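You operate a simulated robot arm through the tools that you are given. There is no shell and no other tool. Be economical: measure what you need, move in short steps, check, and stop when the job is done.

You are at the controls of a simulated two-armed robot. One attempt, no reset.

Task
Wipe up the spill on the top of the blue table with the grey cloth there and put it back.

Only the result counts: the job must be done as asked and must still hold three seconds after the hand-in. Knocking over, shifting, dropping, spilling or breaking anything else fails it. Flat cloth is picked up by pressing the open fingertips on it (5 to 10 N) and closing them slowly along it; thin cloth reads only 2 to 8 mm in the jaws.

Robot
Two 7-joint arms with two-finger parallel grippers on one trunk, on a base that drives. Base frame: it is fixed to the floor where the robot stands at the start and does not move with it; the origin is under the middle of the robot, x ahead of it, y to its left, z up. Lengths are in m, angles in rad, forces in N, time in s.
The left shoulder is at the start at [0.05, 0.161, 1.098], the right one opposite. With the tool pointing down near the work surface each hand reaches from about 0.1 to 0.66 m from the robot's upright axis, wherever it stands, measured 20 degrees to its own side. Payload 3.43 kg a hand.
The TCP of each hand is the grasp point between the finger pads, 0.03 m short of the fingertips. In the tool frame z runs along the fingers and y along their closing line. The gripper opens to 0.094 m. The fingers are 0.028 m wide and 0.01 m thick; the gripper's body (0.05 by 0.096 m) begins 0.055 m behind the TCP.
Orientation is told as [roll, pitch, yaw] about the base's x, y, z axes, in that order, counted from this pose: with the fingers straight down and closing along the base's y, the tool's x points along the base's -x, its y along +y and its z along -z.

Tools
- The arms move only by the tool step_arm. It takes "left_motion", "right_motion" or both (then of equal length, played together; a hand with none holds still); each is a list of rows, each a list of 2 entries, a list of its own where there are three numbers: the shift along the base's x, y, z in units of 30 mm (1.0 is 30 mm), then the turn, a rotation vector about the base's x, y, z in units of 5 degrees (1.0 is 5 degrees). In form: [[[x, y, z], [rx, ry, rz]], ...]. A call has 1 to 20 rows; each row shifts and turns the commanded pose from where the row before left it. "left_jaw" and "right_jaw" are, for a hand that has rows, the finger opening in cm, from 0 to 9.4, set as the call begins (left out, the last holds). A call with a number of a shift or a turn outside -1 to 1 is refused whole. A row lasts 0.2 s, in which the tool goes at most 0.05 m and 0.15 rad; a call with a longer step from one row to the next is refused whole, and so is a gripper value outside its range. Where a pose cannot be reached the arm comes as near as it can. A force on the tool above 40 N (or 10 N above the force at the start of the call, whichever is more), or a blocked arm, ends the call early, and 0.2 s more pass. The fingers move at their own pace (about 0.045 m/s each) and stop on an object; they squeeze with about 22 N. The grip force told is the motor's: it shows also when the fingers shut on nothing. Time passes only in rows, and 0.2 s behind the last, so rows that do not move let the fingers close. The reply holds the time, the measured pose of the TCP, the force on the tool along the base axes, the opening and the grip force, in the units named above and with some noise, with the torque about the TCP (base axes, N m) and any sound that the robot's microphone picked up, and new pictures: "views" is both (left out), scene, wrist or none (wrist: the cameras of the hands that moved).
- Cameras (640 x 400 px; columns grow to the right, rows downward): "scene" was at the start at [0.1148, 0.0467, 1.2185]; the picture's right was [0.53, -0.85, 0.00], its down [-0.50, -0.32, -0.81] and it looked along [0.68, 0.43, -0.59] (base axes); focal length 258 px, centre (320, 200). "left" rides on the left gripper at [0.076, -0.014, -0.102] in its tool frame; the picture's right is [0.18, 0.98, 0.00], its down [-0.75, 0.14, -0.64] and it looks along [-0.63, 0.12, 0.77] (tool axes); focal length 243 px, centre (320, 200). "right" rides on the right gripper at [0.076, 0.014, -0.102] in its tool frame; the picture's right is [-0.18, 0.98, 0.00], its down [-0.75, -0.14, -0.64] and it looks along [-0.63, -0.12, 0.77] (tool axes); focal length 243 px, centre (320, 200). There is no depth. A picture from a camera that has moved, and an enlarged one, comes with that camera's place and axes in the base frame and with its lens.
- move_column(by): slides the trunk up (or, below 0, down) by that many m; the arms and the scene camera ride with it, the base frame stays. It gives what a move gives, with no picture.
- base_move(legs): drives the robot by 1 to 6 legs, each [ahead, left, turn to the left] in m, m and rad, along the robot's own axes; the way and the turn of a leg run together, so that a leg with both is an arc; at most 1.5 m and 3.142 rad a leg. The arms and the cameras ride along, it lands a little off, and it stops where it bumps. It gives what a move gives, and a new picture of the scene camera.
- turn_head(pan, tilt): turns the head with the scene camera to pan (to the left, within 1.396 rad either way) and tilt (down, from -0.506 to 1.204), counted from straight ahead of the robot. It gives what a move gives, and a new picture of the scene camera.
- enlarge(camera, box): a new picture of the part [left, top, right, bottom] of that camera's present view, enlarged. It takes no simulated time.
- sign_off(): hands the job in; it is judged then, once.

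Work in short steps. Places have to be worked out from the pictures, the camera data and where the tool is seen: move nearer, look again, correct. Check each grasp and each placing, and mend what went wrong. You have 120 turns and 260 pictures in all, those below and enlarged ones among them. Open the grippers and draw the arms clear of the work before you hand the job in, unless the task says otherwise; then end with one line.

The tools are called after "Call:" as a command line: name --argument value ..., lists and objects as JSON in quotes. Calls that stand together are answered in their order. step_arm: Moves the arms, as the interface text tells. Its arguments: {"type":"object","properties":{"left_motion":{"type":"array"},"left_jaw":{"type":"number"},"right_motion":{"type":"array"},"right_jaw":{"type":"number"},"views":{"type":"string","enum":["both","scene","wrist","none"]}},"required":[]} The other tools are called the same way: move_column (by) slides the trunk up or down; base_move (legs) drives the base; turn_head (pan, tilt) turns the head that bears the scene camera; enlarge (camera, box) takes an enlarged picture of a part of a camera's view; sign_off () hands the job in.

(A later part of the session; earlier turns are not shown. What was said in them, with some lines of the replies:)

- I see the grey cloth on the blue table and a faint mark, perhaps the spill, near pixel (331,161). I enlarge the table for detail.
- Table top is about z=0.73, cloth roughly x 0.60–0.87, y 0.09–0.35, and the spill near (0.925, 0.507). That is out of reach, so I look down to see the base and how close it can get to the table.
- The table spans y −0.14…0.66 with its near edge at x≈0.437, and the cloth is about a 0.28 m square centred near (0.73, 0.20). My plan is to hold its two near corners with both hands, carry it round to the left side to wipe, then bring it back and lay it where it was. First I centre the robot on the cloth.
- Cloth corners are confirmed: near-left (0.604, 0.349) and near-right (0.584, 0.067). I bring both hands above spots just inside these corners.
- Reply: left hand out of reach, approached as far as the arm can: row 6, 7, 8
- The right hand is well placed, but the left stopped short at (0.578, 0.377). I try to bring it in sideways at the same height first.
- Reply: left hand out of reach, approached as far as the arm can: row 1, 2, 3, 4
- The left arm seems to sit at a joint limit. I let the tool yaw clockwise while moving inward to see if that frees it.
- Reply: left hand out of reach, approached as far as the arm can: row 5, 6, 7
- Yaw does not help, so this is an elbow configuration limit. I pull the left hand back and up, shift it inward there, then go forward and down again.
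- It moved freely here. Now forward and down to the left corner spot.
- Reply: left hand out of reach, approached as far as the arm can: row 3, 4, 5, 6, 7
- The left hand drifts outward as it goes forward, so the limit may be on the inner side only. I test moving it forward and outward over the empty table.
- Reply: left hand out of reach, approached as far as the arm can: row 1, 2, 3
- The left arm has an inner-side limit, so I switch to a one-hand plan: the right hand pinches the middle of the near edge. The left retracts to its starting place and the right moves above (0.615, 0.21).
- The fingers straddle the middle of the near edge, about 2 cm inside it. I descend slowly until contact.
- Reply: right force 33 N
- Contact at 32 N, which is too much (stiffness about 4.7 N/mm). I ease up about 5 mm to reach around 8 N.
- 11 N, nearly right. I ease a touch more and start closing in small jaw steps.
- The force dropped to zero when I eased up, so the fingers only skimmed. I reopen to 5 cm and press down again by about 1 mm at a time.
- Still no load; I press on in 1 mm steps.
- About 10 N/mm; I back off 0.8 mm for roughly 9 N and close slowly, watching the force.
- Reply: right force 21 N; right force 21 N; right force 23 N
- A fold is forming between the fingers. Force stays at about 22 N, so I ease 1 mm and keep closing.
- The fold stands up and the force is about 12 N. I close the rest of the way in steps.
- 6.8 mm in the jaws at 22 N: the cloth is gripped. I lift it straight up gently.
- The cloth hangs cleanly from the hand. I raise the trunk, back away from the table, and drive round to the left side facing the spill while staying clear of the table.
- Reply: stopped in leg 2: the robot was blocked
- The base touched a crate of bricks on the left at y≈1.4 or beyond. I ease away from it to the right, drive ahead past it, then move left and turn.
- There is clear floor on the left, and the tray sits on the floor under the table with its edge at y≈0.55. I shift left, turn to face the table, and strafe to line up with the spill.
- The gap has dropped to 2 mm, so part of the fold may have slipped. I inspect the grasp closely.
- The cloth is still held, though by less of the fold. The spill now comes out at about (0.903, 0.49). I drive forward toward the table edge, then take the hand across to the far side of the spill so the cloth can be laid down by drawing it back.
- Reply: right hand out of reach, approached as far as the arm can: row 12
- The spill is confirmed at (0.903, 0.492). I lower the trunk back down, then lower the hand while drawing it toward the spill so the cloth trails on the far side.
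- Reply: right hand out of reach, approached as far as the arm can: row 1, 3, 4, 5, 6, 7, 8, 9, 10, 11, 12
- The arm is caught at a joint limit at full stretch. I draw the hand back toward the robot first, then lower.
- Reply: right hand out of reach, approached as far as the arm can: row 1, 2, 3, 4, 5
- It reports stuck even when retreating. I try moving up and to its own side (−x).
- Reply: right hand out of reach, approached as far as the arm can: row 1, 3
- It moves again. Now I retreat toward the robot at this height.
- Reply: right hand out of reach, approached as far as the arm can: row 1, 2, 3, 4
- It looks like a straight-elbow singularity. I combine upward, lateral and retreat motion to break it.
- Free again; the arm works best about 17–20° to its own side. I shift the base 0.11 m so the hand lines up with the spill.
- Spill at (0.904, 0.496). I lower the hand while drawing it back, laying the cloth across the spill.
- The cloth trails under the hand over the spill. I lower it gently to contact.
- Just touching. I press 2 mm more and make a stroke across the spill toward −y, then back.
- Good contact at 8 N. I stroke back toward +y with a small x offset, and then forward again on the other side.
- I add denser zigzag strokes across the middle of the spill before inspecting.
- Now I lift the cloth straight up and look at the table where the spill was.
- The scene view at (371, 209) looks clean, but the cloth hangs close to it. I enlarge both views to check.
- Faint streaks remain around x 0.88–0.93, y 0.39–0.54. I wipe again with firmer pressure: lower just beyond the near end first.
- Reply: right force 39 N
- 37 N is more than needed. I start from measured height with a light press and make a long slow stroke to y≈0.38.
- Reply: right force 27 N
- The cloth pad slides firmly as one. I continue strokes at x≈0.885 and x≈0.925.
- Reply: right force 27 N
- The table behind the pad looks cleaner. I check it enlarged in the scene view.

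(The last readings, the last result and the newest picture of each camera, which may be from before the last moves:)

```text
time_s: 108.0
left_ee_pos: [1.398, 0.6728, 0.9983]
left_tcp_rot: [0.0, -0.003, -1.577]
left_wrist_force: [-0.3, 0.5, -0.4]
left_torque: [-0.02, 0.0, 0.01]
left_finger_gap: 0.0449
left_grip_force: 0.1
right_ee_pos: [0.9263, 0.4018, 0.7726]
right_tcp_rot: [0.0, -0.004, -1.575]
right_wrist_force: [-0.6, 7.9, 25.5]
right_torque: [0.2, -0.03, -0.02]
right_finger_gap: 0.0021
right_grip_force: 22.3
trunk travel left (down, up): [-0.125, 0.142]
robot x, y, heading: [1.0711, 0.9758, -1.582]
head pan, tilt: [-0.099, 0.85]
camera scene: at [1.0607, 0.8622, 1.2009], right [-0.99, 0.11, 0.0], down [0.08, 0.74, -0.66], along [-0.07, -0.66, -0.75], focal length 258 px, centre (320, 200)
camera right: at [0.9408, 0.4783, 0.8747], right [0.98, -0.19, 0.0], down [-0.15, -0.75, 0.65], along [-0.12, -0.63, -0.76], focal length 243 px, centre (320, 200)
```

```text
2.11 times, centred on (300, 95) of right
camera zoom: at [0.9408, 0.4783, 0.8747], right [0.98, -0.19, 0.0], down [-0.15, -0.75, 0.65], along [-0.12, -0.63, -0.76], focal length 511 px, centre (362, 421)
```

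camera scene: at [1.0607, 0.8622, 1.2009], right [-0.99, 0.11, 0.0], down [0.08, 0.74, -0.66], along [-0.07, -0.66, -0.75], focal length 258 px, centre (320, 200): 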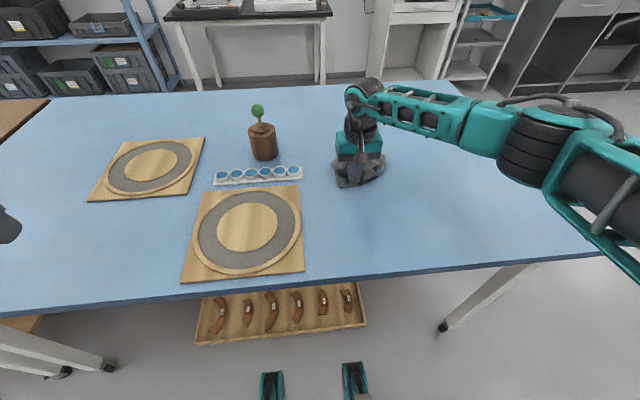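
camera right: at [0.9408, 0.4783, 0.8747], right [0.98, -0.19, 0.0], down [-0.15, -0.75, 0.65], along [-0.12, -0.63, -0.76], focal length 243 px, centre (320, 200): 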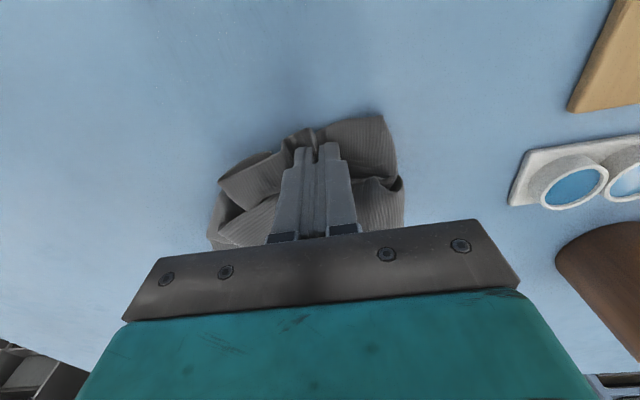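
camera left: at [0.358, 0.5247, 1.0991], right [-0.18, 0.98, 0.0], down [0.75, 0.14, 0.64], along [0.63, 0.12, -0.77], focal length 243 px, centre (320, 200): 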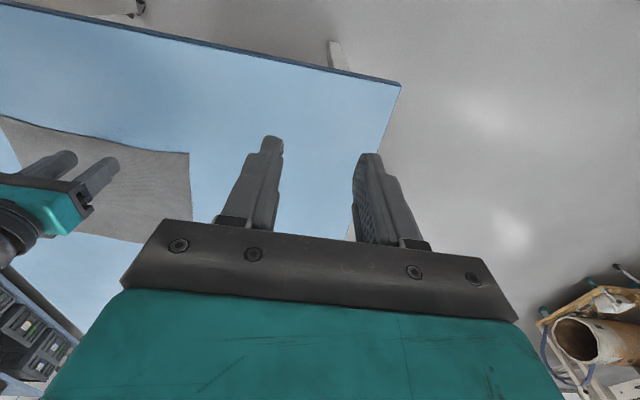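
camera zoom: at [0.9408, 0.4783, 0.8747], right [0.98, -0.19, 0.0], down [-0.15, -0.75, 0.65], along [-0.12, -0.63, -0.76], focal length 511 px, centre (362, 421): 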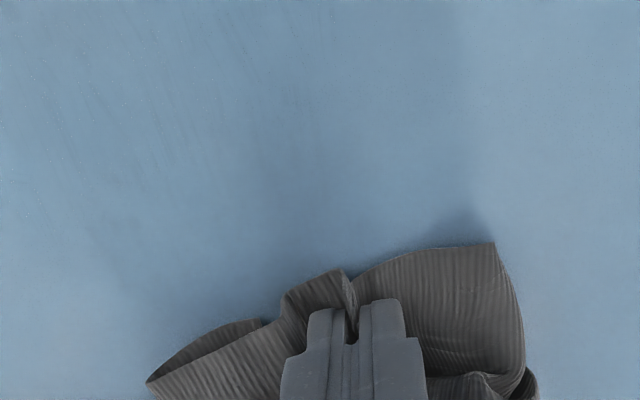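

Nearly clean, with very faint streaks near x≈0.87–0.90. I do one more pair of strokes there.

Call:
step_arm --right_motion '[[[-0.8, 0, 0], [0, 0, 0]], [[0, 0.7, 0], [0, 0, 0]], [[0, 0.7, 0], [0, 0, 0]], [[0, 0.7, 0], [0, 0, 0]], [[0, 0.7, 0], [0, 0, 0]], [[0, 0.7, 0], [0, 0, 0]], [[0, 0.7, 0], [0, 0, 0]], [[0, 0.7, 0], [0, 0, 0]], [[0, 0.5, 0], [0, 0, 0]], [[-0.6, 0, 0], [0, 0, 0]], [[-0.6, 0, 0], [0, 0, 0]], [[0, -0.7, 0], [0, 0, 0]], [[0, -0.7, 0], [0, 0, 0]], [[0, -0.7, 0], [0, 0, 0]], [[0, -0.7, 0], [0, 0, 0]], [[0, -0.7, 0], [0, 0, 0]], [[0, -0.7, 0], [0, 0, 0]], [[0, -0.7, 0], [0, 0, 0]], [[0, -0.4, 0], [0, 0, 0]], [[0, 0, 0], [0, 0, 0]]]' --views "none"

Call:
step_arm --right_motion '[[[0.5, 0, 0], [0, 0, 0]], [[0, 0.7, 0], [0, 0, 0]], [[0, 0.7, 0], [0, 0, 0]], [[0, 0.7, 0], [0, 0, 0]], [[0, 0.7, 0], [0, 0, 0]], [[0, 0.7, 0], [0, 0, 0]], [[0, 0.7, 0], [0, 0, 0]], [[0, 0.7, 0], [0, 0, 0]], [[0, 0.5, 0], [0, 0, 0]], [[0.8, 0, 0], [0, 0, 0]], [[0, -0.7, 0], [0, 0, 0]], [[0, -0.7, 0], [0, 0, 0]], [[0, -0.7, 0], [0, 0, 0]], [[0, -0.7, 0], [0, 0, 0]], [[0, -0.7, 0], [0, 0, 0]], [[0, -0.7, 0], [0, 0, 0]], [[0, -0.6, 0], [0, 0, 0]], [[0, 0, 0], [0, 0, 0]]]' --views "both"

Call:
enlarge --camera "scene" --box '[300, 140, 460, 260]'

```text
time_s: 112.2
left_ee_pos: [1.3979, 0.6744, 0.9986]
left_tcp_rot: [-0.001, -0.005, -1.577]
left_wrist_force: [-0.3, -0.1, -0.7]
left_torque: [0.0, 0.02, 0.04]
left_finger_gap: 0.0448
left_grip_force: 0.0
right_ee_pos: [0.8664, 0.404, 0.7715]
right_tcp_rot: [-0.002, -0.004, -1.576]
right_wrist_force: [0.7, 7.5, 23.9]
right_torque: [0.13, -0.04, 0.05]
right_finger_gap: 0.0018
right_grip_force: 21.4
trunk travel left (down, up): [-0.125, 0.142]
robot x, y, heading: [1.0663, 0.9776, -1.578]
head pan, tilt: [-0.099, 0.85]
```

```text
time_s: 116.0
left_ee_pos: [1.3983, 0.6741, 0.9983]
left_tcp_rot: [-0.002, -0.004, -1.579]
left_wrist_force: [0.0, 1.3, 0.5]
left_torque: [0.02, 0.0, 0.02]
left_finger_gap: 0.0449
left_grip_force: 0.1
right_ee_pos: [0.9035, 0.422, 0.7724]
right_tcp_rot: [0.004, -0.006, -1.575]
right_wrist_force: [1.2, 9.5, 30.3]
right_torque: [0.6, -0.16, 0.01]
right_finger_gap: 0.0023
right_grip_force: 21.9
trunk travel left (down, up): [-0.125, 0.142]
robot x, y, heading: [1.0676, 0.9757, -1.58]
head pan, tilt: [-0.099, 0.85]
camera scene: at [1.061, 0.8625, 1.201], right [-0.99, 0.11, 0.0], down [0.08, 0.74, -0.66], along [-0.07, -0.66, -0.75], focal length 258 px, centre (320, 200)
camera right: at [0.9203, 0.499, 0.8741], right [0.98, -0.19, 0.0], down [-0.15, -0.75, 0.65], along [-0.12, -0.64, -0.76], focal length 243 px, centre (320, 200)
```

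scene: 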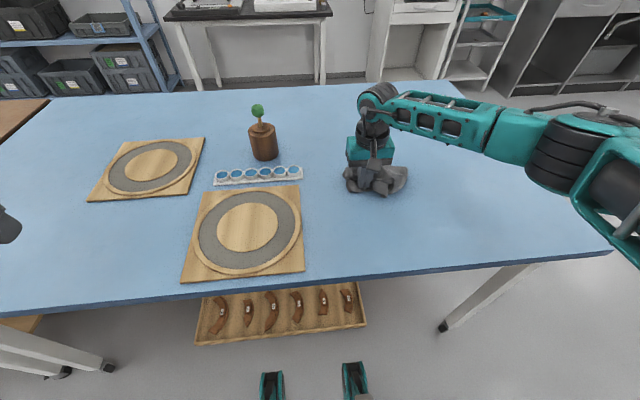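
right: 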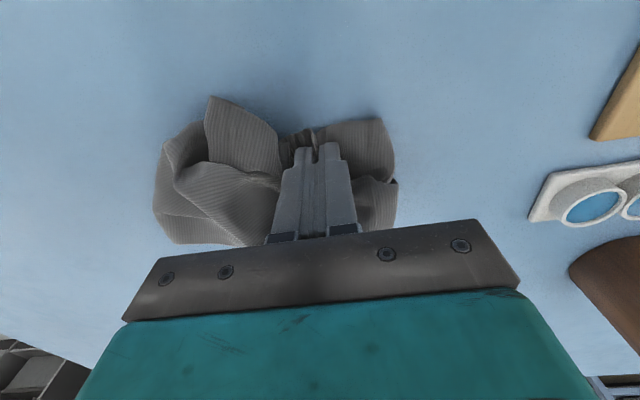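

```text
3.33 times, centred on (380, 200) of scene
camera zoom: at [1.061, 0.8625, 1.201], right [-0.99, 0.11, 0.0], down [0.08, 0.74, -0.66], along [-0.07, -0.66, -0.75], focal length 861 px, centre (120, 200)
```

zoom: 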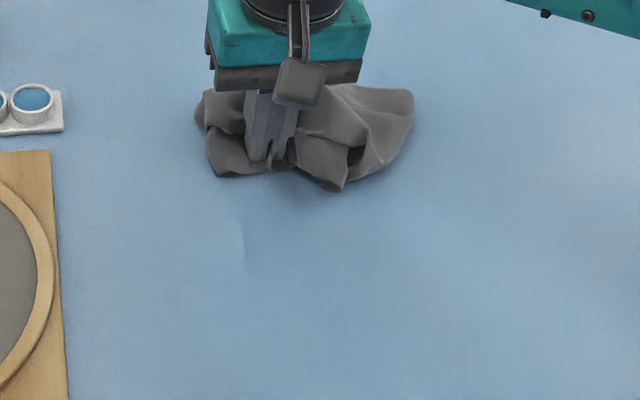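

The wiped area looks clean. I lift to check beneath, raising high so the cloth hangs free.

Call:
step_arm --right_motion '[[[0, 0.3, 0.6], [0, 0, 0]], [[0, 0.3, 0.7], [0, 0, 0]], [[0, 0.3, 0.7], [0, 0, 0]], [[0, 0.3, 0.7], [0, 0, 0]], [[0, 0.3, 0.7], [0, 0, 0]], [[-0.3, 0.3, 0.7], [0, 0, 0]], [[-0.4, 0, 0.7], [0, 0, 0]], [[-0.5, 0, 0.7], [0, 0, 0]], [[-0.5, 0, 0.7], [0, 0, 0]], [[-0.5, 0, 0.7], [0, 0, 0]], [[-0.5, 0, 0.7], [0, 0, 0]], [[-0.5, 0, 0.7], [0, 0, 0]], [[-0.5, 0, 0.7], [0, 0, 0]], [[-0.5, 0, 0.5], [0, 0, 0]], [[0, 0, 0], [0, 0, 0]]]' --views "both"

Call:
enlarge --camera "scene" --box '[300, 120, 460, 250]'

```text
time_s: 119.2
left_ee_pos: [1.3966, 0.6718, 0.9978]
left_tcp_rot: [-0.001, 0.0, -1.577]
left_wrist_force: [-0.4, 0.3, -0.6]
left_torque: [0.03, 0.02, 0.01]
left_finger_gap: 0.0451
left_grip_force: 0.0
right_ee_pos: [0.7777, 0.4758, 1.0549]
right_tcp_rot: [0.001, -0.001, -1.579]
right_wrist_force: [-0.4, -0.3, 0.5]
right_torque: [-0.03, 0.03, -0.02]
right_finger_gap: 0.0023
right_grip_force: 22.2
trunk travel left (down, up): [-0.125, 0.142]
robot x, y, heading: [1.0673, 0.9814, -1.576]
head pan, tilt: [-0.099, 0.85]
camera scene: at [1.0602, 0.8593, 1.2005], right [-0.99, 0.11, 0.0], down [0.08, 0.75, -0.66], along [-0.07, -0.66, -0.75], focal length 258 px, centre (320, 200)
camera right: at [0.7935, 0.552, 1.1566], right [0.98, -0.19, 0.0], down [-0.15, -0.75, 0.64], along [-0.12, -0.63, -0.77], focal length 243 px, centre (320, 200)
```

scene: 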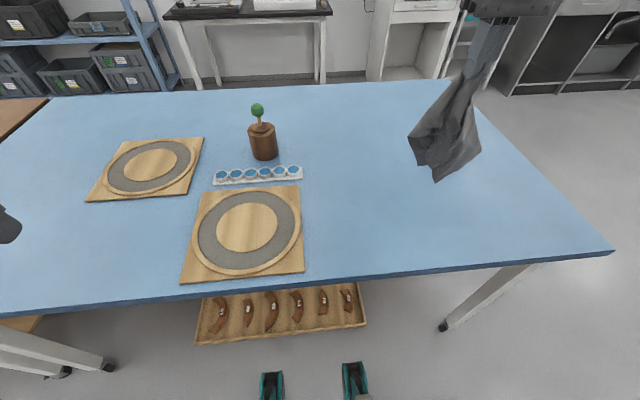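
right: 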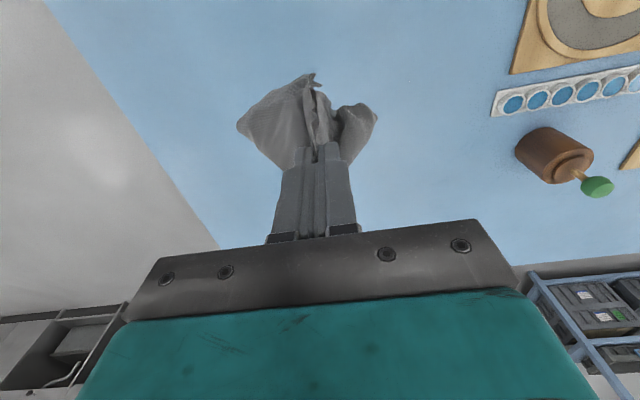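

```text
3.08 times, centred on (380, 185) of scene
camera zoom: at [1.0602, 0.8593, 1.2005], right [-0.99, 0.11, 0.0], down [0.08, 0.75, -0.66], along [-0.07, -0.66, -0.75], focal length 795 px, centre (135, 246)
```

zoom: 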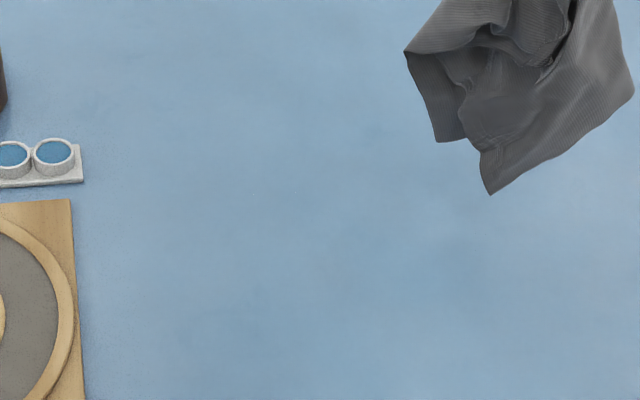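

The table is clean at the spill site. Now I raise the trunk and back out along the way I came, keeping clear of the crate.

Call:
move_column --by 0.1

Call:
base_move --legs '[[-0.31, 0, 0], [0, -0.42, 0], [0, 0, 1.577]]'

```text
time_s: 120.5
left_ee_pos: [1.3957, 0.6741, 1.0969]
left_tcp_rot: [0.001, 0.0, -1.575]
left_wrist_force: [0.2, 0.0, -0.4]
left_torque: [-0.02, 0.02, -0.03]
left_finger_gap: 0.0449
left_grip_force: 0.0
right_ee_pos: [0.7785, 0.4753, 1.154]
right_tcp_rot: [-0.001, 0.001, -1.578]
right_wrist_force: [0.1, -0.2, -0.3]
right_torque: [0.03, 0.01, 0.03]
right_finger_gap: 0.0019
right_grip_force: 22.2
trunk travel left (down, up): [-0.225, 0.042]
robot x, y, heading: [1.0694, 0.9756, -1.579]
head pan, tilt: [-0.099, 0.85]
```

```text
time_s: 130.3
left_ee_pos: [0.9502, 1.6211, 1.0968]
left_tcp_rot: [0.0, -0.002, 0.002]
left_wrist_force: [-0.5, -0.3, 0.4]
left_torque: [0.02, -0.05, 0.0]
left_finger_gap: 0.0451
left_grip_force: 0.0
right_ee_pos: [1.1538, 1.005, 1.1542]
right_tcp_rot: [0.0, 0.0, 0.003]
right_wrist_force: [0.1, -0.4, 0.2]
right_torque: [0.03, 0.01, -0.04]
right_finger_gap: 0.0023
right_grip_force: 22.0
trunk travel left (down, up): [-0.225, 0.042]
robot x, y, heading: [0.6515, 1.2901, 0.001]
head pan, tilt: [-0.099, 0.85]
camera scene: at [0.768, 1.2825, 1.3005], right [-0.1, -1.0, 0.0], down [-0.75, 0.07, -0.66], along [0.66, -0.06, -0.75], focal length 258 px, centre (320, 200)
```

scene: 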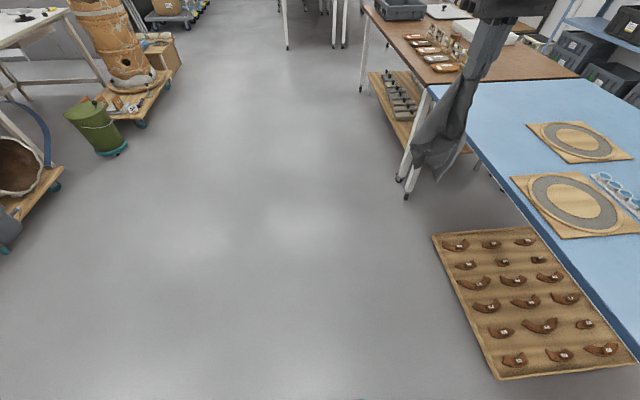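

The cloth is still held and nothing is disturbed. I continue: right, back past the crate, then right to the front of the table.

Call:
base_move --legs '[[0, -0.32, 0], [-0.99, 0, 0], [0, -0.77, 0]]'

Call:
turn_head --pan 0.0 --tilt 0.85

```text
time_s: 145.2
left_ee_pos: [-0.0625, 0.537, 1.0977]
left_tcp_rot: [0.001, -0.001, -0.03]
left_wrist_force: [-0.1, 1.0, 0.3]
left_torque: [0.02, 0.01, 0.03]
left_finger_gap: 0.0451
left_grip_force: 0.1
right_ee_pos: [0.1209, -0.0856, 1.1534]
right_tcp_rot: [0.0, 0.002, -0.029]
right_wrist_force: [-0.8, 0.3, -1.1]
right_torque: [-0.01, 0.01, -0.03]
right_finger_gap: 0.0021
right_grip_force: 21.7
trunk travel left (down, up): [-0.225, 0.042]
robot x, y, heading: [-0.3759, 0.2128, -0.025]
head pan, tilt: [-0.099, 0.85]
camera scene: at [-0.2549, 0.2037, 1.3005], right [-0.13, -0.99, 0.0], down [-0.75, 0.1, -0.66], along [0.65, -0.08, -0.75], focal length 258 px, centre (320, 200)
```

scene: 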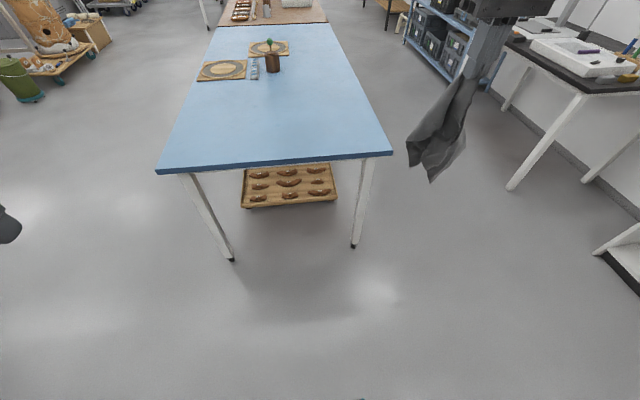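

```text
time_s: 145.9
left_ee_pos: [-0.0627, 0.5361, 1.0973]
left_tcp_rot: [0.0, -0.002, -0.029]
left_wrist_force: [-1.0, 0.4, 0.9]
left_torque: [0.02, 0.04, 0.0]
left_finger_gap: 0.0449
left_grip_force: 0.1
right_ee_pos: [0.1204, -0.0846, 1.1541]
right_tcp_rot: [0.001, 0.0, -0.029]
right_wrist_force: [0.6, 0.3, -0.1]
right_torque: [-0.01, -0.02, -0.04]
right_finger_gap: 0.0022
right_grip_force: 21.9
trunk travel left (down, up): [-0.225, 0.042]
robot x, y, heading: [-0.3759, 0.2158, -0.03]
head pan, tilt: [0.0, 0.85]
camera scene: at [-0.2543, 0.2115, 1.3005], right [-0.03, -1.0, 0.0], down [-0.75, 0.02, -0.66], along [0.66, -0.02, -0.75], focal length 258 px, centre (320, 200)
```

scene: 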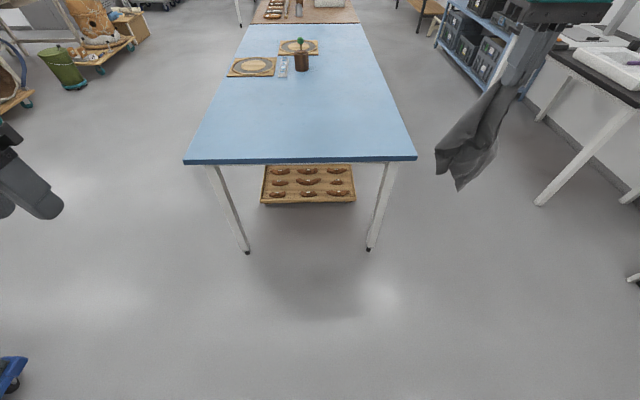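

The cloth is crumpled a little but still held. I line the robot up slightly left of the cloth's place and drive in to the earlier, safe distance.

Call:
base_move --legs '[[0, 0.11, 0.03], [0.52, 0, 0]]'

```text
time_s: 150.2
left_ee_pos: [0.4506, 0.6625, 1.098]
left_tcp_rot: [-0.001, 0.0, 0.009]
left_wrist_force: [1.1, 0.0, -0.7]
left_torque: [-0.01, 0.03, -0.01]
left_finger_gap: 0.0451
left_grip_force: 0.0
right_ee_pos: [0.6562, 0.0472, 1.1535]
right_tcp_rot: [0.0, 0.0, 0.011]
right_wrist_force: [-1.2, -1.1, -0.2]
right_torque: [-0.01, 0.01, -0.04]
right_finger_gap: 0.0021
right_grip_force: 22.0
trunk travel left (down, up): [-0.225, 0.042]
robot x, y, heading: [0.1489, 0.3291, 0.008]
head pan, tilt: [0.0, 0.85]
camera scene: at [0.2698, 0.3301, 1.3004], right [0.01, -1.0, 0.0], down [-0.75, -0.01, -0.66], along [0.66, 0.01, -0.75], focal length 258 px, centre (320, 200)
```

scene: 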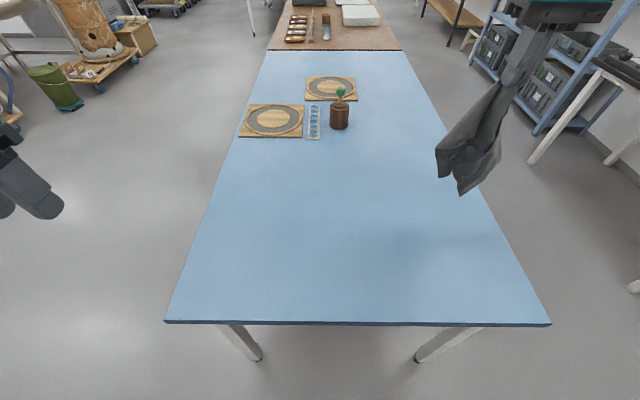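

I move the hand over the cloth's lane (y≈0.20), forward, and tilt the fingers forward to extend reach.

Call:
step_arm --right_motion '[[[0.1, 0.5, 0], [0, -1, 0]], [[0.1, 0.5, 0], [0, -1, 0]], [[0.2, 0.5, 0], [0, -1, 0]], [[0.2, 0.5, 0], [0, -1, 0]], [[0.3, 0.5, 0], [0, -1, 0]], [[0.3, 0.5, 0], [0, -1, 0]], [[0.4, 0.5, -0.2], [0, -1, 0]], [[0.4, 0.5, -0.2], [0, -1, 0]], [[0.4, 0.5, -0.2], [0, 0, 0]], [[0.4, 0.5, -0.2], [0, 0, 0]], [[0, 0, 0], [0, 0, 0]]]' --views "scene"

```text
time_s: 152.6
left_ee_pos: [0.4489, 0.663, 1.0982]
left_tcp_rot: [-0.001, -0.002, 0.009]
left_wrist_force: [-0.4, 0.1, -0.1]
left_torque: [-0.01, 0.02, 0.02]
left_finger_gap: 0.045
left_grip_force: 0.1
right_ee_pos: [0.741, 0.1979, 1.1301]
right_tcp_rot: [-0.007, -0.698, 0.013]
right_wrist_force: [-0.1, 0.1, -0.3]
right_torque: [0.01, 0.03, -0.07]
right_finger_gap: 0.0021
right_grip_force: 21.7
trunk travel left (down, up): [-0.225, 0.042]
robot x, y, heading: [0.1487, 0.3272, 0.008]
head pan, tilt: [0.0, 0.85]
camera scene: at [0.2693, 0.33, 1.3005], right [0.01, -1.0, 0.0], down [-0.75, -0.01, -0.66], along [0.66, 0.01, -0.75], focal length 258 px, centre (320, 200)
```

scene: 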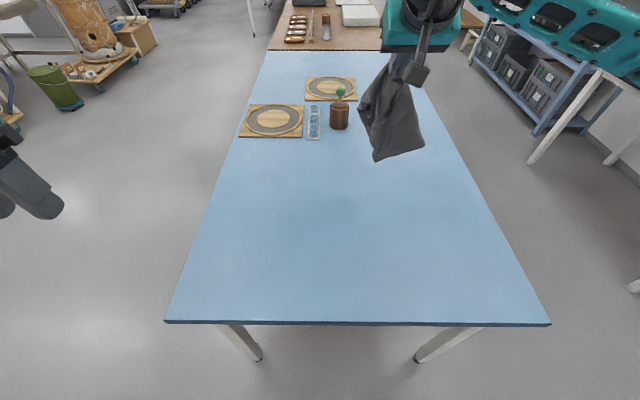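

The tilt works. I extend further forward and down a little.

Call:
step_arm --right_motion '[[[0.5, 0, -0.3], [0, 0, 0]], [[0.5, 0, -0.3], [0, 0, 0]], [[0.5, 0, -0.3], [0, 0, 0]], [[0.5, 0, -0.3], [0, 0, 0]], [[0.4, 0, -0.3], [0, 0, 0]], [[0, 0, 0], [0, 0, 0]]]' --views "both"

```text
time_s: 153.9
left_ee_pos: [0.4489, 0.663, 1.0981]
left_tcp_rot: [0.001, -0.002, 0.009]
left_wrist_force: [0.0, -0.6, -0.1]
left_torque: [-0.01, 0.01, -0.02]
left_finger_gap: 0.0449
left_grip_force: 0.2
right_ee_pos: [0.8109, 0.1982, 1.0843]
right_tcp_rot: [-0.007, -0.699, 0.015]
right_wrist_force: [0.7, 0.6, -0.8]
right_torque: [-0.01, 0.04, 0.0]
right_finger_gap: 0.0025
right_grip_force: 22.3
trunk travel left (down, up): [-0.225, 0.042]
robot x, y, heading: [0.1492, 0.3302, 0.009]
head pan, tilt: [0.0, 0.85]
camera scene: at [0.2693, 0.3301, 1.3005], right [0.01, -1.0, 0.0], down [-0.75, -0.01, -0.66], along [0.66, 0.01, -0.75], focal length 258 px, centre (320, 200)
camera right: at [0.6886, 0.2118, 1.1142], right [0.13, 0.98, 0.11], down [0.17, -0.13, 0.98], along [0.98, -0.11, -0.18], focal length 243 px, centre (320, 200)
```

scene: 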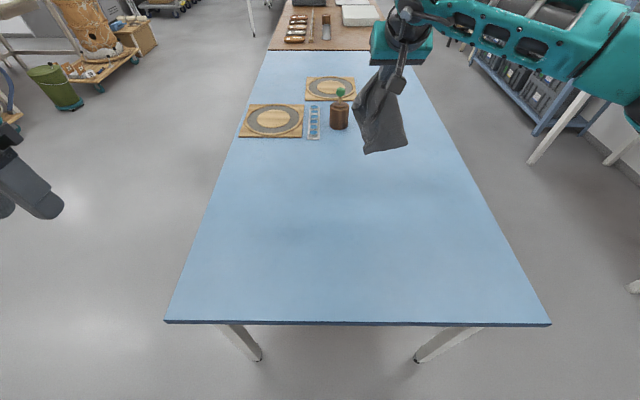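
right: 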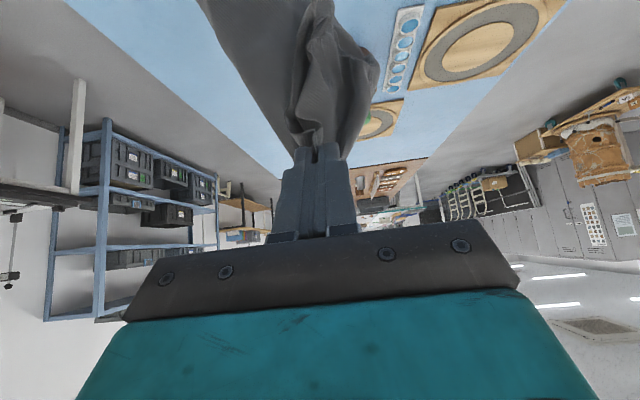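

Now I lower the trunk so the far edge of the cloth touches the table around x≈0.83, then check.

Call:
move_column --by -0.1

Call:
step_arm --right_motion '[[[0.3, 0, -0.5], [0, 0, 0]], [[0.2, 0, -0.5], [0, 0, 0]], [[0, 0, 0], [0, 0, 0]]]' --views "scene"

```text
time_s: 155.3
left_ee_pos: [0.4491, 0.6636, 0.9968]
left_tcp_rot: [0.0, -0.002, 0.009]
left_wrist_force: [0.4, 0.3, 0.2]
left_torque: [0.04, 0.01, 0.01]
left_finger_gap: 0.0447
left_grip_force: 0.0
right_ee_pos: [0.8126, 0.1991, 0.9846]
right_tcp_rot: [-0.007, -0.699, 0.013]
right_wrist_force: [-1.9, 0.0, -0.5]
right_torque: [0.02, 0.01, -0.01]
right_finger_gap: 0.0021
right_grip_force: 22.2
trunk travel left (down, up): [-0.125, 0.142]
robot x, y, heading: [0.1478, 0.3308, 0.008]
head pan, tilt: [0.0, 0.85]
```

```text
time_s: 156.1
left_ee_pos: [0.4499, 0.6633, 0.9972]
left_tcp_rot: [0.0, -0.001, 0.01]
left_wrist_force: [0.2, 0.2, 0.3]
left_torque: [0.0, 0.01, -0.03]
left_finger_gap: 0.045
left_grip_force: 0.1
right_ee_pos: [0.8279, 0.1989, 0.9557]
right_tcp_rot: [-0.006, -0.699, 0.014]
right_wrist_force: [0.1, -0.4, 0.1]
right_torque: [-0.03, 0.02, -0.06]
right_finger_gap: 0.002
right_grip_force: 21.9
trunk travel left (down, up): [-0.125, 0.142]
robot x, y, heading: [0.1533, 0.3277, 0.007]
head pan, tilt: [0.0, 0.85]
camera scene: at [0.2694, 0.3301, 1.2005], right [0.01, -1.0, 0.0], down [-0.75, -0.01, -0.66], along [0.66, 0.01, -0.75], focal length 258 px, centre (320, 200)
```

scene: 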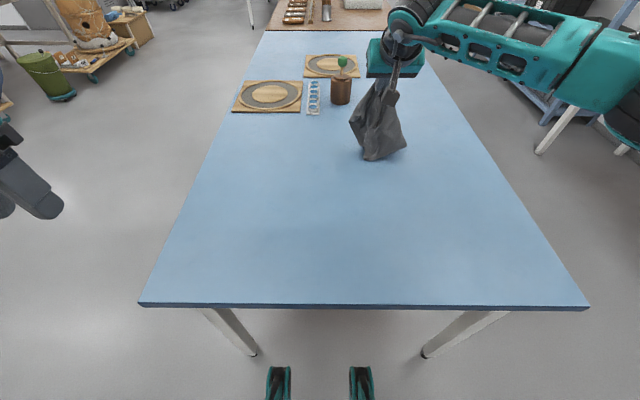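

The cloth bottom touches near (0.82, 0.17). I draw back toward the robot while lowering, to lay it out.

Call:
step_arm --right_motion '[[[-0.3, 0, -0.5], [0, 0, 0]], [[-0.5, 0, -0.5], [0, 0, 0]], [[-0.6, 0, -0.5], [0, 0, 0]], [[-0.6, 0, -0.5], [0, 0, 0]], [[-0.6, 0, -0.5], [0, 0, 0]], [[-0.6, 0, -0.5], [0, 0, 0]], [[-0.6, 0, -0.5], [0, 0, 0]], [[-0.6, 0, -0.5], [0, 0, 0]], [[-0.6, 0, -0.5], [0, 0, 0]], [[-0.6, 0, -0.3], [0, 0, 0]], [[0, 0, 0], [0, 0, 0]]]' --views "both"

```text
time_s: 158.5
left_ee_pos: [0.4501, 0.662, 0.9982]
left_tcp_rot: [-0.001, -0.003, 0.008]
left_wrist_force: [0.1, -0.8, 0.6]
left_torque: [-0.03, -0.01, 0.02]
left_finger_gap: 0.0451
left_grip_force: 0.0
right_ee_pos: [0.6597, 0.1986, 0.809]
right_tcp_rot: [-0.006, -0.699, 0.013]
right_wrist_force: [0.9, -0.7, -0.3]
right_torque: [0.0, -0.01, -0.02]
right_finger_gap: 0.0021
right_grip_force: 21.9
trunk travel left (down, up): [-0.125, 0.142]
robot x, y, heading: [0.1472, 0.3301, 0.006]
head pan, tilt: [0.0, 0.85]
camera scene: at [0.2694, 0.3301, 1.2005], right [0.01, -1.0, 0.0], down [-0.75, -0.01, -0.66], along [0.66, 0.01, -0.75], focal length 258 px, centre (320, 200)
camera right: at [0.5359, 0.2121, 0.8392], right [0.13, 0.98, 0.11], down [0.17, -0.13, 0.98], along [0.98, -0.11, -0.18], focal length 243 px, centre (320, 200)
```

scene: 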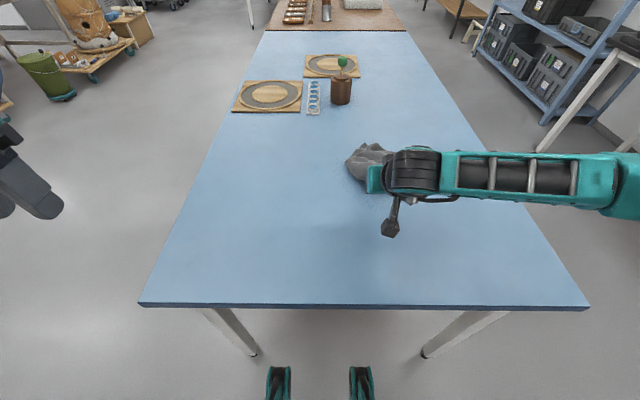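
right: 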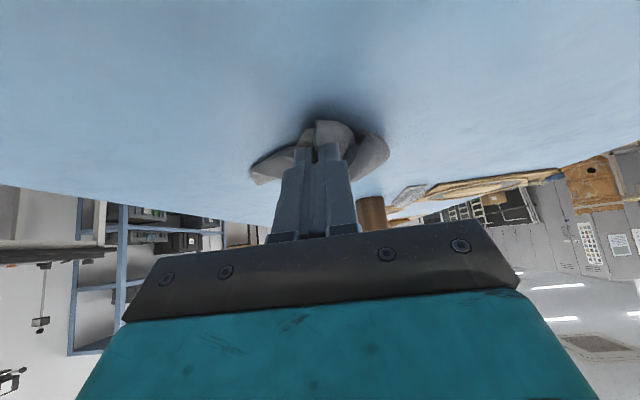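

The far end lies at about x 0.87–0.88, as before. I lower the rest and draw the held edge back to x≈0.62.

Call:
step_arm --right_motion '[[[-0.4, 0.1, -0.4], [0, 0, 0]], [[-0.4, 0.1, -0.4], [0, 0, 0]], [[-0.3, 0.1, -0.2], [0, 0, 0]], [[-0.3, 0, -0.1], [0, 0, 0]], [[0, 0, 0], [0, 0, 0]]]' --views "scene"

```text
time_s: 159.7
left_ee_pos: [0.4501, 0.6627, 0.9978]
left_tcp_rot: [0.001, -0.002, 0.009]
left_wrist_force: [0.0, 0.4, 0.2]
left_torque: [-0.01, -0.01, 0.02]
left_finger_gap: 0.0449
left_grip_force: 0.1
right_ee_pos: [0.6176, 0.209, 0.7773]
right_tcp_rot: [-0.007, -0.698, 0.01]
right_wrist_force: [-0.3, -0.1, 1.1]
right_torque: [0.0, -0.01, 0.02]
right_finger_gap: 0.0021
right_grip_force: 21.4
trunk travel left (down, up): [-0.125, 0.142]
robot x, y, heading: [0.1525, 0.3255, 0.009]
head pan, tilt: [0.0, 0.85]
camera scene: at [0.2694, 0.3301, 1.2005], right [0.01, -1.0, 0.0], down [-0.75, -0.01, -0.66], along [0.66, 0.01, -0.75], focal length 258 px, centre (320, 200)
```

scene: 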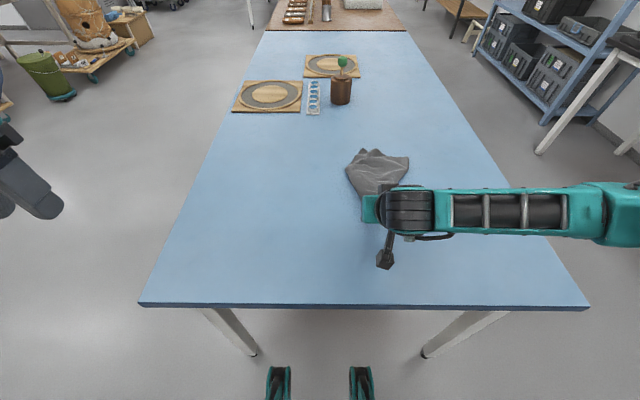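

The cloth now lies laid out with its far edge at x≈0.87, as originally. I open the jaws and withdraw along the finger direction.

Call:
step_arm --right_motion '[[[0, 0, 0], [0, 0, 0]], [[0, 0, 0], [0, 0, 0]], [[0, 0, 0], [0, 0, 0]], [[0, 0, 0], [0, 0, 0]]]' --right_jaw 2.5 --views "none"

Call:
step_arm --right_motion '[[[-0.1, 0, 0.2], [0, 0, 0]], [[-0.1, 0, 0.3], [0, 0, 0]], [[-0.3, 0, 0.6], [0, 0, 0]], [[-0.4, 0, 0.8], [0, 0, 0]], [[-0.4, 0, 0.9], [0, 0.5, 0]], [[-0.4, 0, 0.9], [0, 1, 0]], [[-0.4, -0.4, 0.9], [0, 1, 0]], [[-0.3, -0.9, 0.9], [0, 1, 0]], [[-0.3, -0.9, 0.9], [0, 1, 0]], [[0, -0.9, 0.4], [0, 1, 0]], [[0, -0.9, 0], [0, 1, 0]], [[0, 0, 0], [0, 0, 0]]]' --views "scene"

Call:
enlarge --camera "scene" --box '[280, 110, 480, 250]'

```text
time_s: 160.7
left_ee_pos: [0.4487, 0.6628, 0.9969]
left_tcp_rot: [0.002, -0.002, 0.008]
left_wrist_force: [0.1, -0.2, -0.5]
left_torque: [-0.01, -0.03, 0.0]
left_finger_gap: 0.0449
left_grip_force: 0.1
right_ee_pos: [0.6189, 0.2081, 0.778]
right_tcp_rot: [-0.006, -0.698, 0.012]
right_wrist_force: [-0.3, 0.0, -0.3]
right_torque: [0.01, 0.0, 0.03]
right_finger_gap: 0.025
right_grip_force: 0.0
trunk travel left (down, up): [-0.125, 0.142]
robot x, y, heading: [0.1506, 0.3287, 0.012]
head pan, tilt: [0.0, 0.85]
```

```text
time_s: 163.3
left_ee_pos: [0.4496, 0.6641, 0.9989]
left_tcp_rot: [0.001, -0.002, 0.008]
left_wrist_force: [-0.8, 0.6, 0.5]
left_torque: [-0.02, -0.02, 0.01]
left_finger_gap: 0.0453
left_grip_force: 0.1
right_ee_pos: [0.5367, 0.0872, 0.9812]
right_tcp_rot: [-0.001, -0.129, 0.01]
right_wrist_force: [0.8, 0.0, -0.9]
right_torque: [0.02, -0.01, 0.02]
right_finger_gap: 0.0248
right_grip_force: 0.0
trunk travel left (down, up): [-0.125, 0.142]
robot x, y, heading: [0.151, 0.3293, 0.009]
head pan, tilt: [0.0, 0.85]
camera scene: at [0.2693, 0.3302, 1.2005], right [0.01, -1.0, 0.0], down [-0.75, -0.01, -0.66], along [0.66, 0.01, -0.75], focal length 258 px, centre (320, 200)
```

scene: 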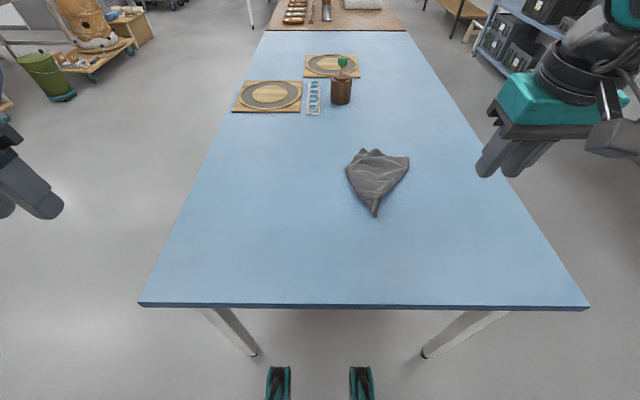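

```text
2.86 times, centred on (380, 180) of scene
camera zoom: at [0.2693, 0.3302, 1.2005], right [0.01, -1.0, 0.0], down [-0.75, -0.01, -0.66], along [0.66, 0.01, -0.75], focal length 738 px, centre (149, 257)
```

zoom: 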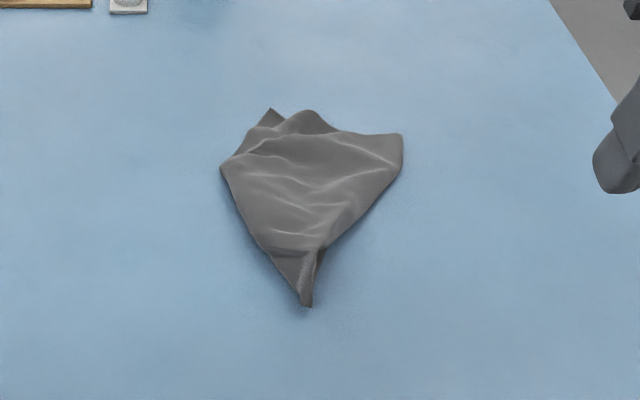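

The cloth lies with its tip at (0.627, 0.21) and its far edge at x≈0.867, centred about 3–4 cm farther than before (folded part). I regrasp the gathered tip and pull it about 4 cm back to recentre.

Call:
step_arm --right_motion '[[[0.6, 0.667, -1], [0, 0.5, 0]], [[0.6, 0.667, -1], [0, 0.5, 0]], [[0.6, 0.667, -1], [0, 0.5, 0]], [[0.6, 0.667, -1], [0, 0, 0]], [[0.6, 0.667, -1], [0, 0, 0]], [[0.6, 0.667, -1], [0, 0, 0]], [[0, 0, 0], [0, 0, 0]]]' --right_jaw 5 --views "both"

```text
time_s: 164.9
left_ee_pos: [0.4495, 0.6639, 0.9983]
left_tcp_rot: [-0.001, -0.003, 0.009]
left_wrist_force: [-0.5, -0.5, 0.6]
left_torque: [-0.02, 0.02, -0.02]
left_finger_gap: 0.045
left_grip_force: 0.0
right_ee_pos: [0.6444, 0.208, 0.8038]
right_tcp_rot: [0.001, -0.001, 0.01]
right_wrist_force: [-0.2, -0.2, -0.6]
right_torque: [0.01, 0.0, 0.0]
right_finger_gap: 0.05
right_grip_force: 0.1
trunk travel left (down, up): [-0.125, 0.142]
robot x, y, heading: [0.1487, 0.3315, 0.01]
head pan, tilt: [0.0, 0.85]
camera scene: at [0.2694, 0.3301, 1.2005], right [0.01, -1.0, 0.0], down [-0.75, -0.01, -0.66], along [0.66, 0.01, -0.75], focal length 258 px, centre (320, 200)
camera right: at [0.569, 0.2215, 0.9058], right [0.17, 0.98, 0.0], down [0.75, -0.13, 0.64], along [0.63, -0.11, -0.77], focal length 243 px, centre (320, 200)
```

scene: 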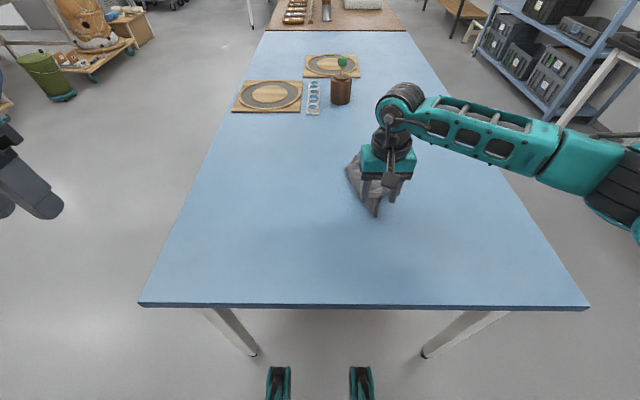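
right: 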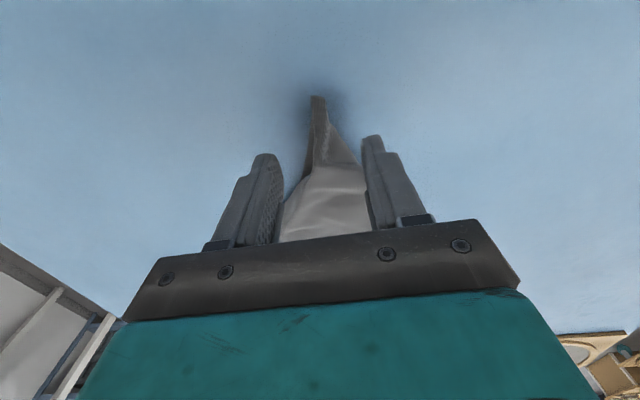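

The fingers straddle the tip nicely. I lower to just above the table and close slowly.

Call:
step_arm --right_motion '[[[0, 0, -0.4], [0, 0, 0]], [[0, 0, -0.4], [0, 0, 0]], [[0, 0, -0.2], [0, 0, 0]], [[0, 0, 0], [0, 0, 0]]]' --views "none"

Call:
step_arm --right_motion '[[[0, 0, 0], [0, 0, 0]], [[0, 0, 0], [0, 0, 0]], [[0, 0, 0], [0, 0, 0]], [[0, 0, 0], [0, 0, 0]], [[0, 0, 0], [0, 0, 0]]]' --right_jaw 0 --views "wrist"

```text
time_s: 165.9
left_ee_pos: [0.4509, 0.662, 0.9973]
left_tcp_rot: [0.0, -0.001, 0.01]
left_wrist_force: [0.8, -0.1, -0.4]
left_torque: [-0.01, 0.02, -0.01]
left_finger_gap: 0.0448
left_grip_force: 0.1
right_ee_pos: [0.6448, 0.2074, 0.7724]
right_tcp_rot: [0.001, 0.001, 0.013]
right_wrist_force: [-0.3, 0.1, -0.2]
right_torque: [-0.01, 0.02, 0.0]
right_finger_gap: 0.0499
right_grip_force: 0.0
trunk travel left (down, up): [-0.125, 0.142]
robot x, y, heading: [0.1519, 0.3293, 0.01]
head pan, tilt: [0.0, 0.85]
```

```text
time_s: 167.1
left_ee_pos: [0.45, 0.6629, 0.9971]
left_tcp_rot: [-0.001, 0.0, 0.008]
left_wrist_force: [-0.5, -1.1, 0.5]
left_torque: [-0.03, -0.02, -0.01]
left_finger_gap: 0.045
left_grip_force: 0.0
right_ee_pos: [0.6438, 0.208, 0.772]
right_tcp_rot: [0.0, 0.0, 0.009]
right_wrist_force: [-0.1, 0.2, 0.8]
right_torque: [-0.01, -0.06, 0.02]
right_finger_gap: 0.0063
right_grip_force: 21.6
trunk travel left (down, up): [-0.125, 0.142]
robot x, y, heading: [0.1492, 0.3266, 0.011]
head pan, tilt: [0.0, 0.85]
camera right: at [0.5687, 0.2214, 0.8746], right [0.17, 0.98, 0.0], down [0.75, -0.13, 0.64], along [0.63, -0.11, -0.77], focal length 243 px, centre (320, 200)
```

right: 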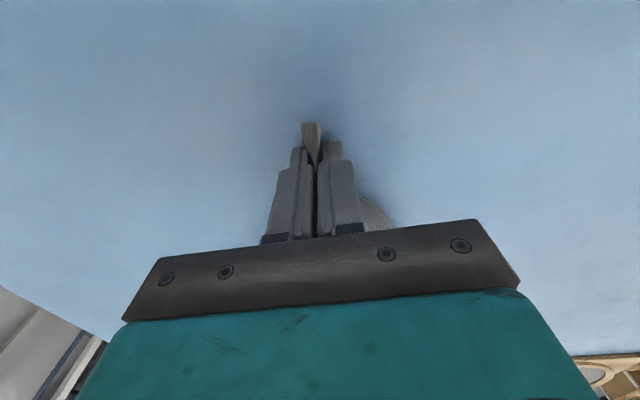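

Gripped at 6.3 mm. I pull back 3.5 cm just above the table, release, and rise straight up.

Call:
step_arm --right_motion '[[[0, 0, 0.1], [0, 0, 0]], [[-0.3, 0, 0], [0, 0, 0]], [[-0.3, 0, 0], [0, 0, 0]], [[-0.3, 0, 0], [0, 0, 0]], [[-0.3, 0, 0], [0, 0, 0]], [[0, 0, -0.1], [0, 0, 0]], [[0, 0, 0], [0, 0, 0]]]' --views "none"

Call:
step_arm --right_motion '[[[0, 0, 0], [0, 0, 0]], [[0, 0, 0], [0, 0, 0]], [[0, 0, 0], [0, 0, 0]], [[0, 0, 0], [0, 0, 0]]]' --right_jaw 3 --views "none"

Call:
step_arm --right_motion '[[[0, 0, 0.3], [0, 0, 0]], [[0, 0, 0.6], [0, 0, 0]], [[0, 0, 0.8], [0, 0, 0]], [[0, 0, 0.8], [0, 0, 0]], [[-0.3, -0.5, 0.9], [0, 0, 0]], [[-0.3, -0.9, 0.9], [0, 0, 0]], [[-0.3, -0.9, 0.9], [0, 0, 0]], [[-0.3, -0.9, 0.9], [0, 0, 0]], [[0, -0.9, 0.7], [0, 0, 0]], [[0, 0, 0], [0, 0, 0]]]' --views "scene"

Call:
enlarge --camera "scene" --box '[220, 110, 460, 250]'

```text
time_s: 168.7
left_ee_pos: [0.4488, 0.6633, 0.9971]
left_tcp_rot: [-0.001, -0.002, 0.008]
left_wrist_force: [-1.0, -0.3, -0.3]
left_torque: [0.01, -0.02, -0.01]
left_finger_gap: 0.0449
left_grip_force: 0.0
right_ee_pos: [0.6081, 0.2068, 0.7721]
right_tcp_rot: [0.001, -0.001, 0.01]
right_wrist_force: [0.7, -0.5, 0.6]
right_torque: [0.02, -0.05, -0.02]
right_finger_gap: 0.0066
right_grip_force: 21.9
trunk travel left (down, up): [-0.125, 0.142]
robot x, y, heading: [0.151, 0.3284, 0.008]
head pan, tilt: [0.0, 0.85]
```

```text
time_s: 169.7
left_ee_pos: [0.4509, 0.6639, 0.9977]
left_tcp_rot: [0.0, -0.001, 0.009]
left_wrist_force: [0.1, 0.0, -0.4]
left_torque: [-0.03, 0.0, -0.01]
left_finger_gap: 0.0451
left_grip_force: 0.0
right_ee_pos: [0.609, 0.2076, 0.7727]
right_tcp_rot: [-0.001, 0.0, 0.011]
right_wrist_force: [0.8, -0.1, 0.5]
right_torque: [-0.02, 0.02, 0.0]
right_finger_gap: 0.0299
right_grip_force: 0.0
trunk travel left (down, up): [-0.125, 0.142]
robot x, y, heading: [0.1504, 0.3257, 0.01]
head pan, tilt: [0.0, 0.85]
```

```text
time_s: 171.9
left_ee_pos: [0.4509, 0.6636, 0.9959]
left_tcp_rot: [0.0, -0.001, 0.008]
left_wrist_force: [-0.6, 0.1, -0.1]
left_torque: [0.01, -0.01, -0.05]
left_finger_gap: 0.0449
left_grip_force: 0.1
right_ee_pos: [0.5743, 0.0824, 0.976]
right_tcp_rot: [0.0, -0.002, 0.01]
right_wrist_force: [0.5, 0.5, 0.1]
right_torque: [-0.02, 0.01, -0.02]
right_finger_gap: 0.03
right_grip_force: 0.1
trunk travel left (down, up): [-0.125, 0.142]
robot x, y, heading: [0.1493, 0.3275, 0.005]
head pan, tilt: [0.0, 0.85]
camera scene: at [0.2694, 0.3302, 1.2005], right [0.01, -1.0, 0.0], down [-0.75, -0.01, -0.66], along [0.66, 0.01, -0.75], focal length 258 px, centre (320, 200)
```

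scene: 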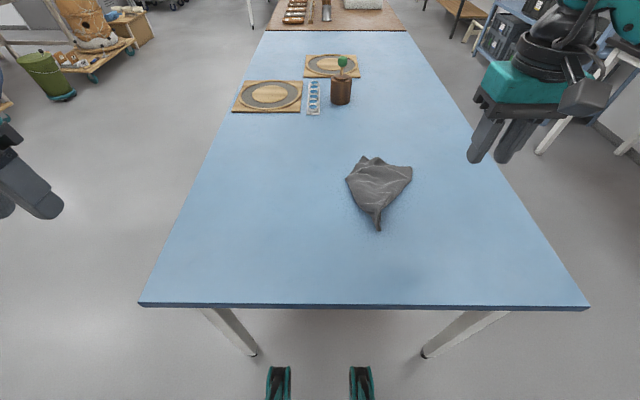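

```text
2.67 times, centred on (340, 180) of scene
camera zoom: at [0.2694, 0.3302, 1.2005], right [0.01, -1.0, 0.0], down [-0.75, -0.01, -0.66], along [0.66, 0.01, -0.75], focal length 689 px, centre (267, 253)
```

zoom: 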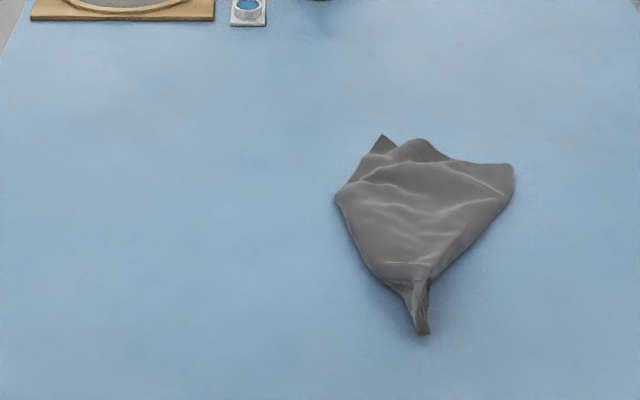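

The cloth is back, centred at about (0.73, 0.19) against the original (0.727, 0.197), and the table is clean. I open the grippers and back off so the arms are clear.

Call:
step_arm --left_motion '[[[0, 0, 0.3], [0, 0, 0]], [[0, 0, 0.3], [0, 0, 0]], [[0, 0, 0], [0, 0, 0]], [[0, 0, 0], [0, 0, 0]]]' --right_motion '[[[-0.5, 0, 0.3], [0, 0, 0]], [[-0.5, 0, 0.3], [0, 0, 0]], [[-0.5, 0, 0], [0, 0, 0]], [[0, 0, 0], [0, 0, 0]]]' --left_jaw 9.4 --right_jaw 9.4 --views "none"

Call:
base_move --legs '[[-0.3, 0, 0]]'

Call:
enlarge --camera "scene" --box '[180, 20, 460, 240]'

```text
time_s: 172.9
left_ee_pos: [0.4502, 0.6623, 1.0154]
left_tcp_rot: [0.002, -0.003, 0.009]
left_wrist_force: [-0.1, 0.3, -0.7]
left_torque: [-0.01, 0.0, -0.01]
left_finger_gap: 0.0941
left_grip_force: 0.1
right_ee_pos: [0.5291, 0.083, 0.9946]
right_tcp_rot: [0.0, 0.0, 0.009]
right_wrist_force: [-0.5, 0.0, 0.8]
right_torque: [0.03, 0.0, 0.0]
right_finger_gap: 0.094
right_grip_force: 0.1
trunk travel left (down, up): [-0.125, 0.142]
robot x, y, heading: [0.1511, 0.3256, 0.007]
head pan, tilt: [0.0, 0.85]
```

```text
time_s: 174.9
left_ee_pos: [0.1508, 0.6595, 1.0155]
left_tcp_rot: [-0.001, -0.002, 0.004]
left_wrist_force: [0.1, -0.5, 0.9]
left_torque: [0.02, 0.0, -0.03]
left_finger_gap: 0.0939
left_grip_force: 0.1
right_ee_pos: [0.2273, 0.0805, 0.995]
right_tcp_rot: [0.001, 0.001, 0.006]
right_wrist_force: [-0.2, 0.3, 0.1]
right_torque: [-0.01, 0.01, -0.01]
right_finger_gap: 0.0938
right_grip_force: 0.0
trunk travel left (down, up): [-0.125, 0.142]
robot x, y, heading: [-0.1486, 0.3286, 0.002]
head pan, tilt: [0.0, 0.85]
camera scene: at [-0.031, 0.3277, 1.2006], right [0.0, -1.0, 0.0], down [-0.75, 0.0, -0.66], along [0.66, 0.0, -0.75], focal length 258 px, centre (320, 200)
```

scene: 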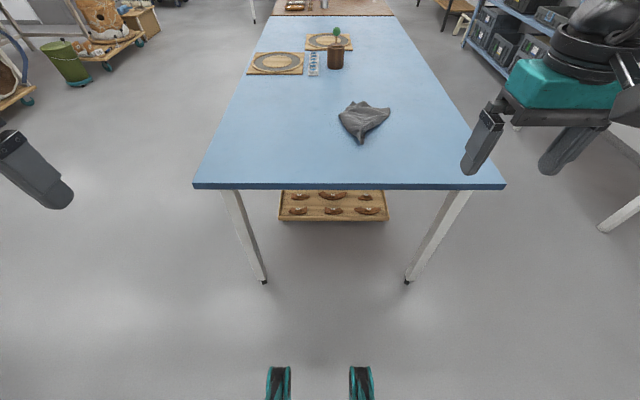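

```text
1.82 times, centred on (320, 130) of scene
camera zoom: at [-0.031, 0.3277, 1.2006], right [0.0, -1.0, 0.0], down [-0.75, 0.0, -0.66], along [0.66, 0.0, -0.75], focal length 470 px, centre (320, 327)
```

zoom: 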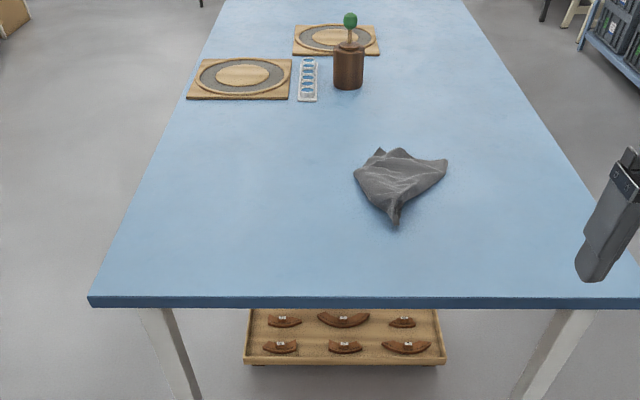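

The table is clean, the other objects are where they were, the cloth is back in its place, and both arms are clear with the grippers open. I hand the job in.

Call:
sign_off

```text
The job is handed in.
```

I wiped the spill up with the grey cloth and put the cloth back within about 1 cm of where it was, though it lies partly folded instead of flat; the robot base also touched a crate of bricks on the floor during the drive, and I didn't check whether it shifted.
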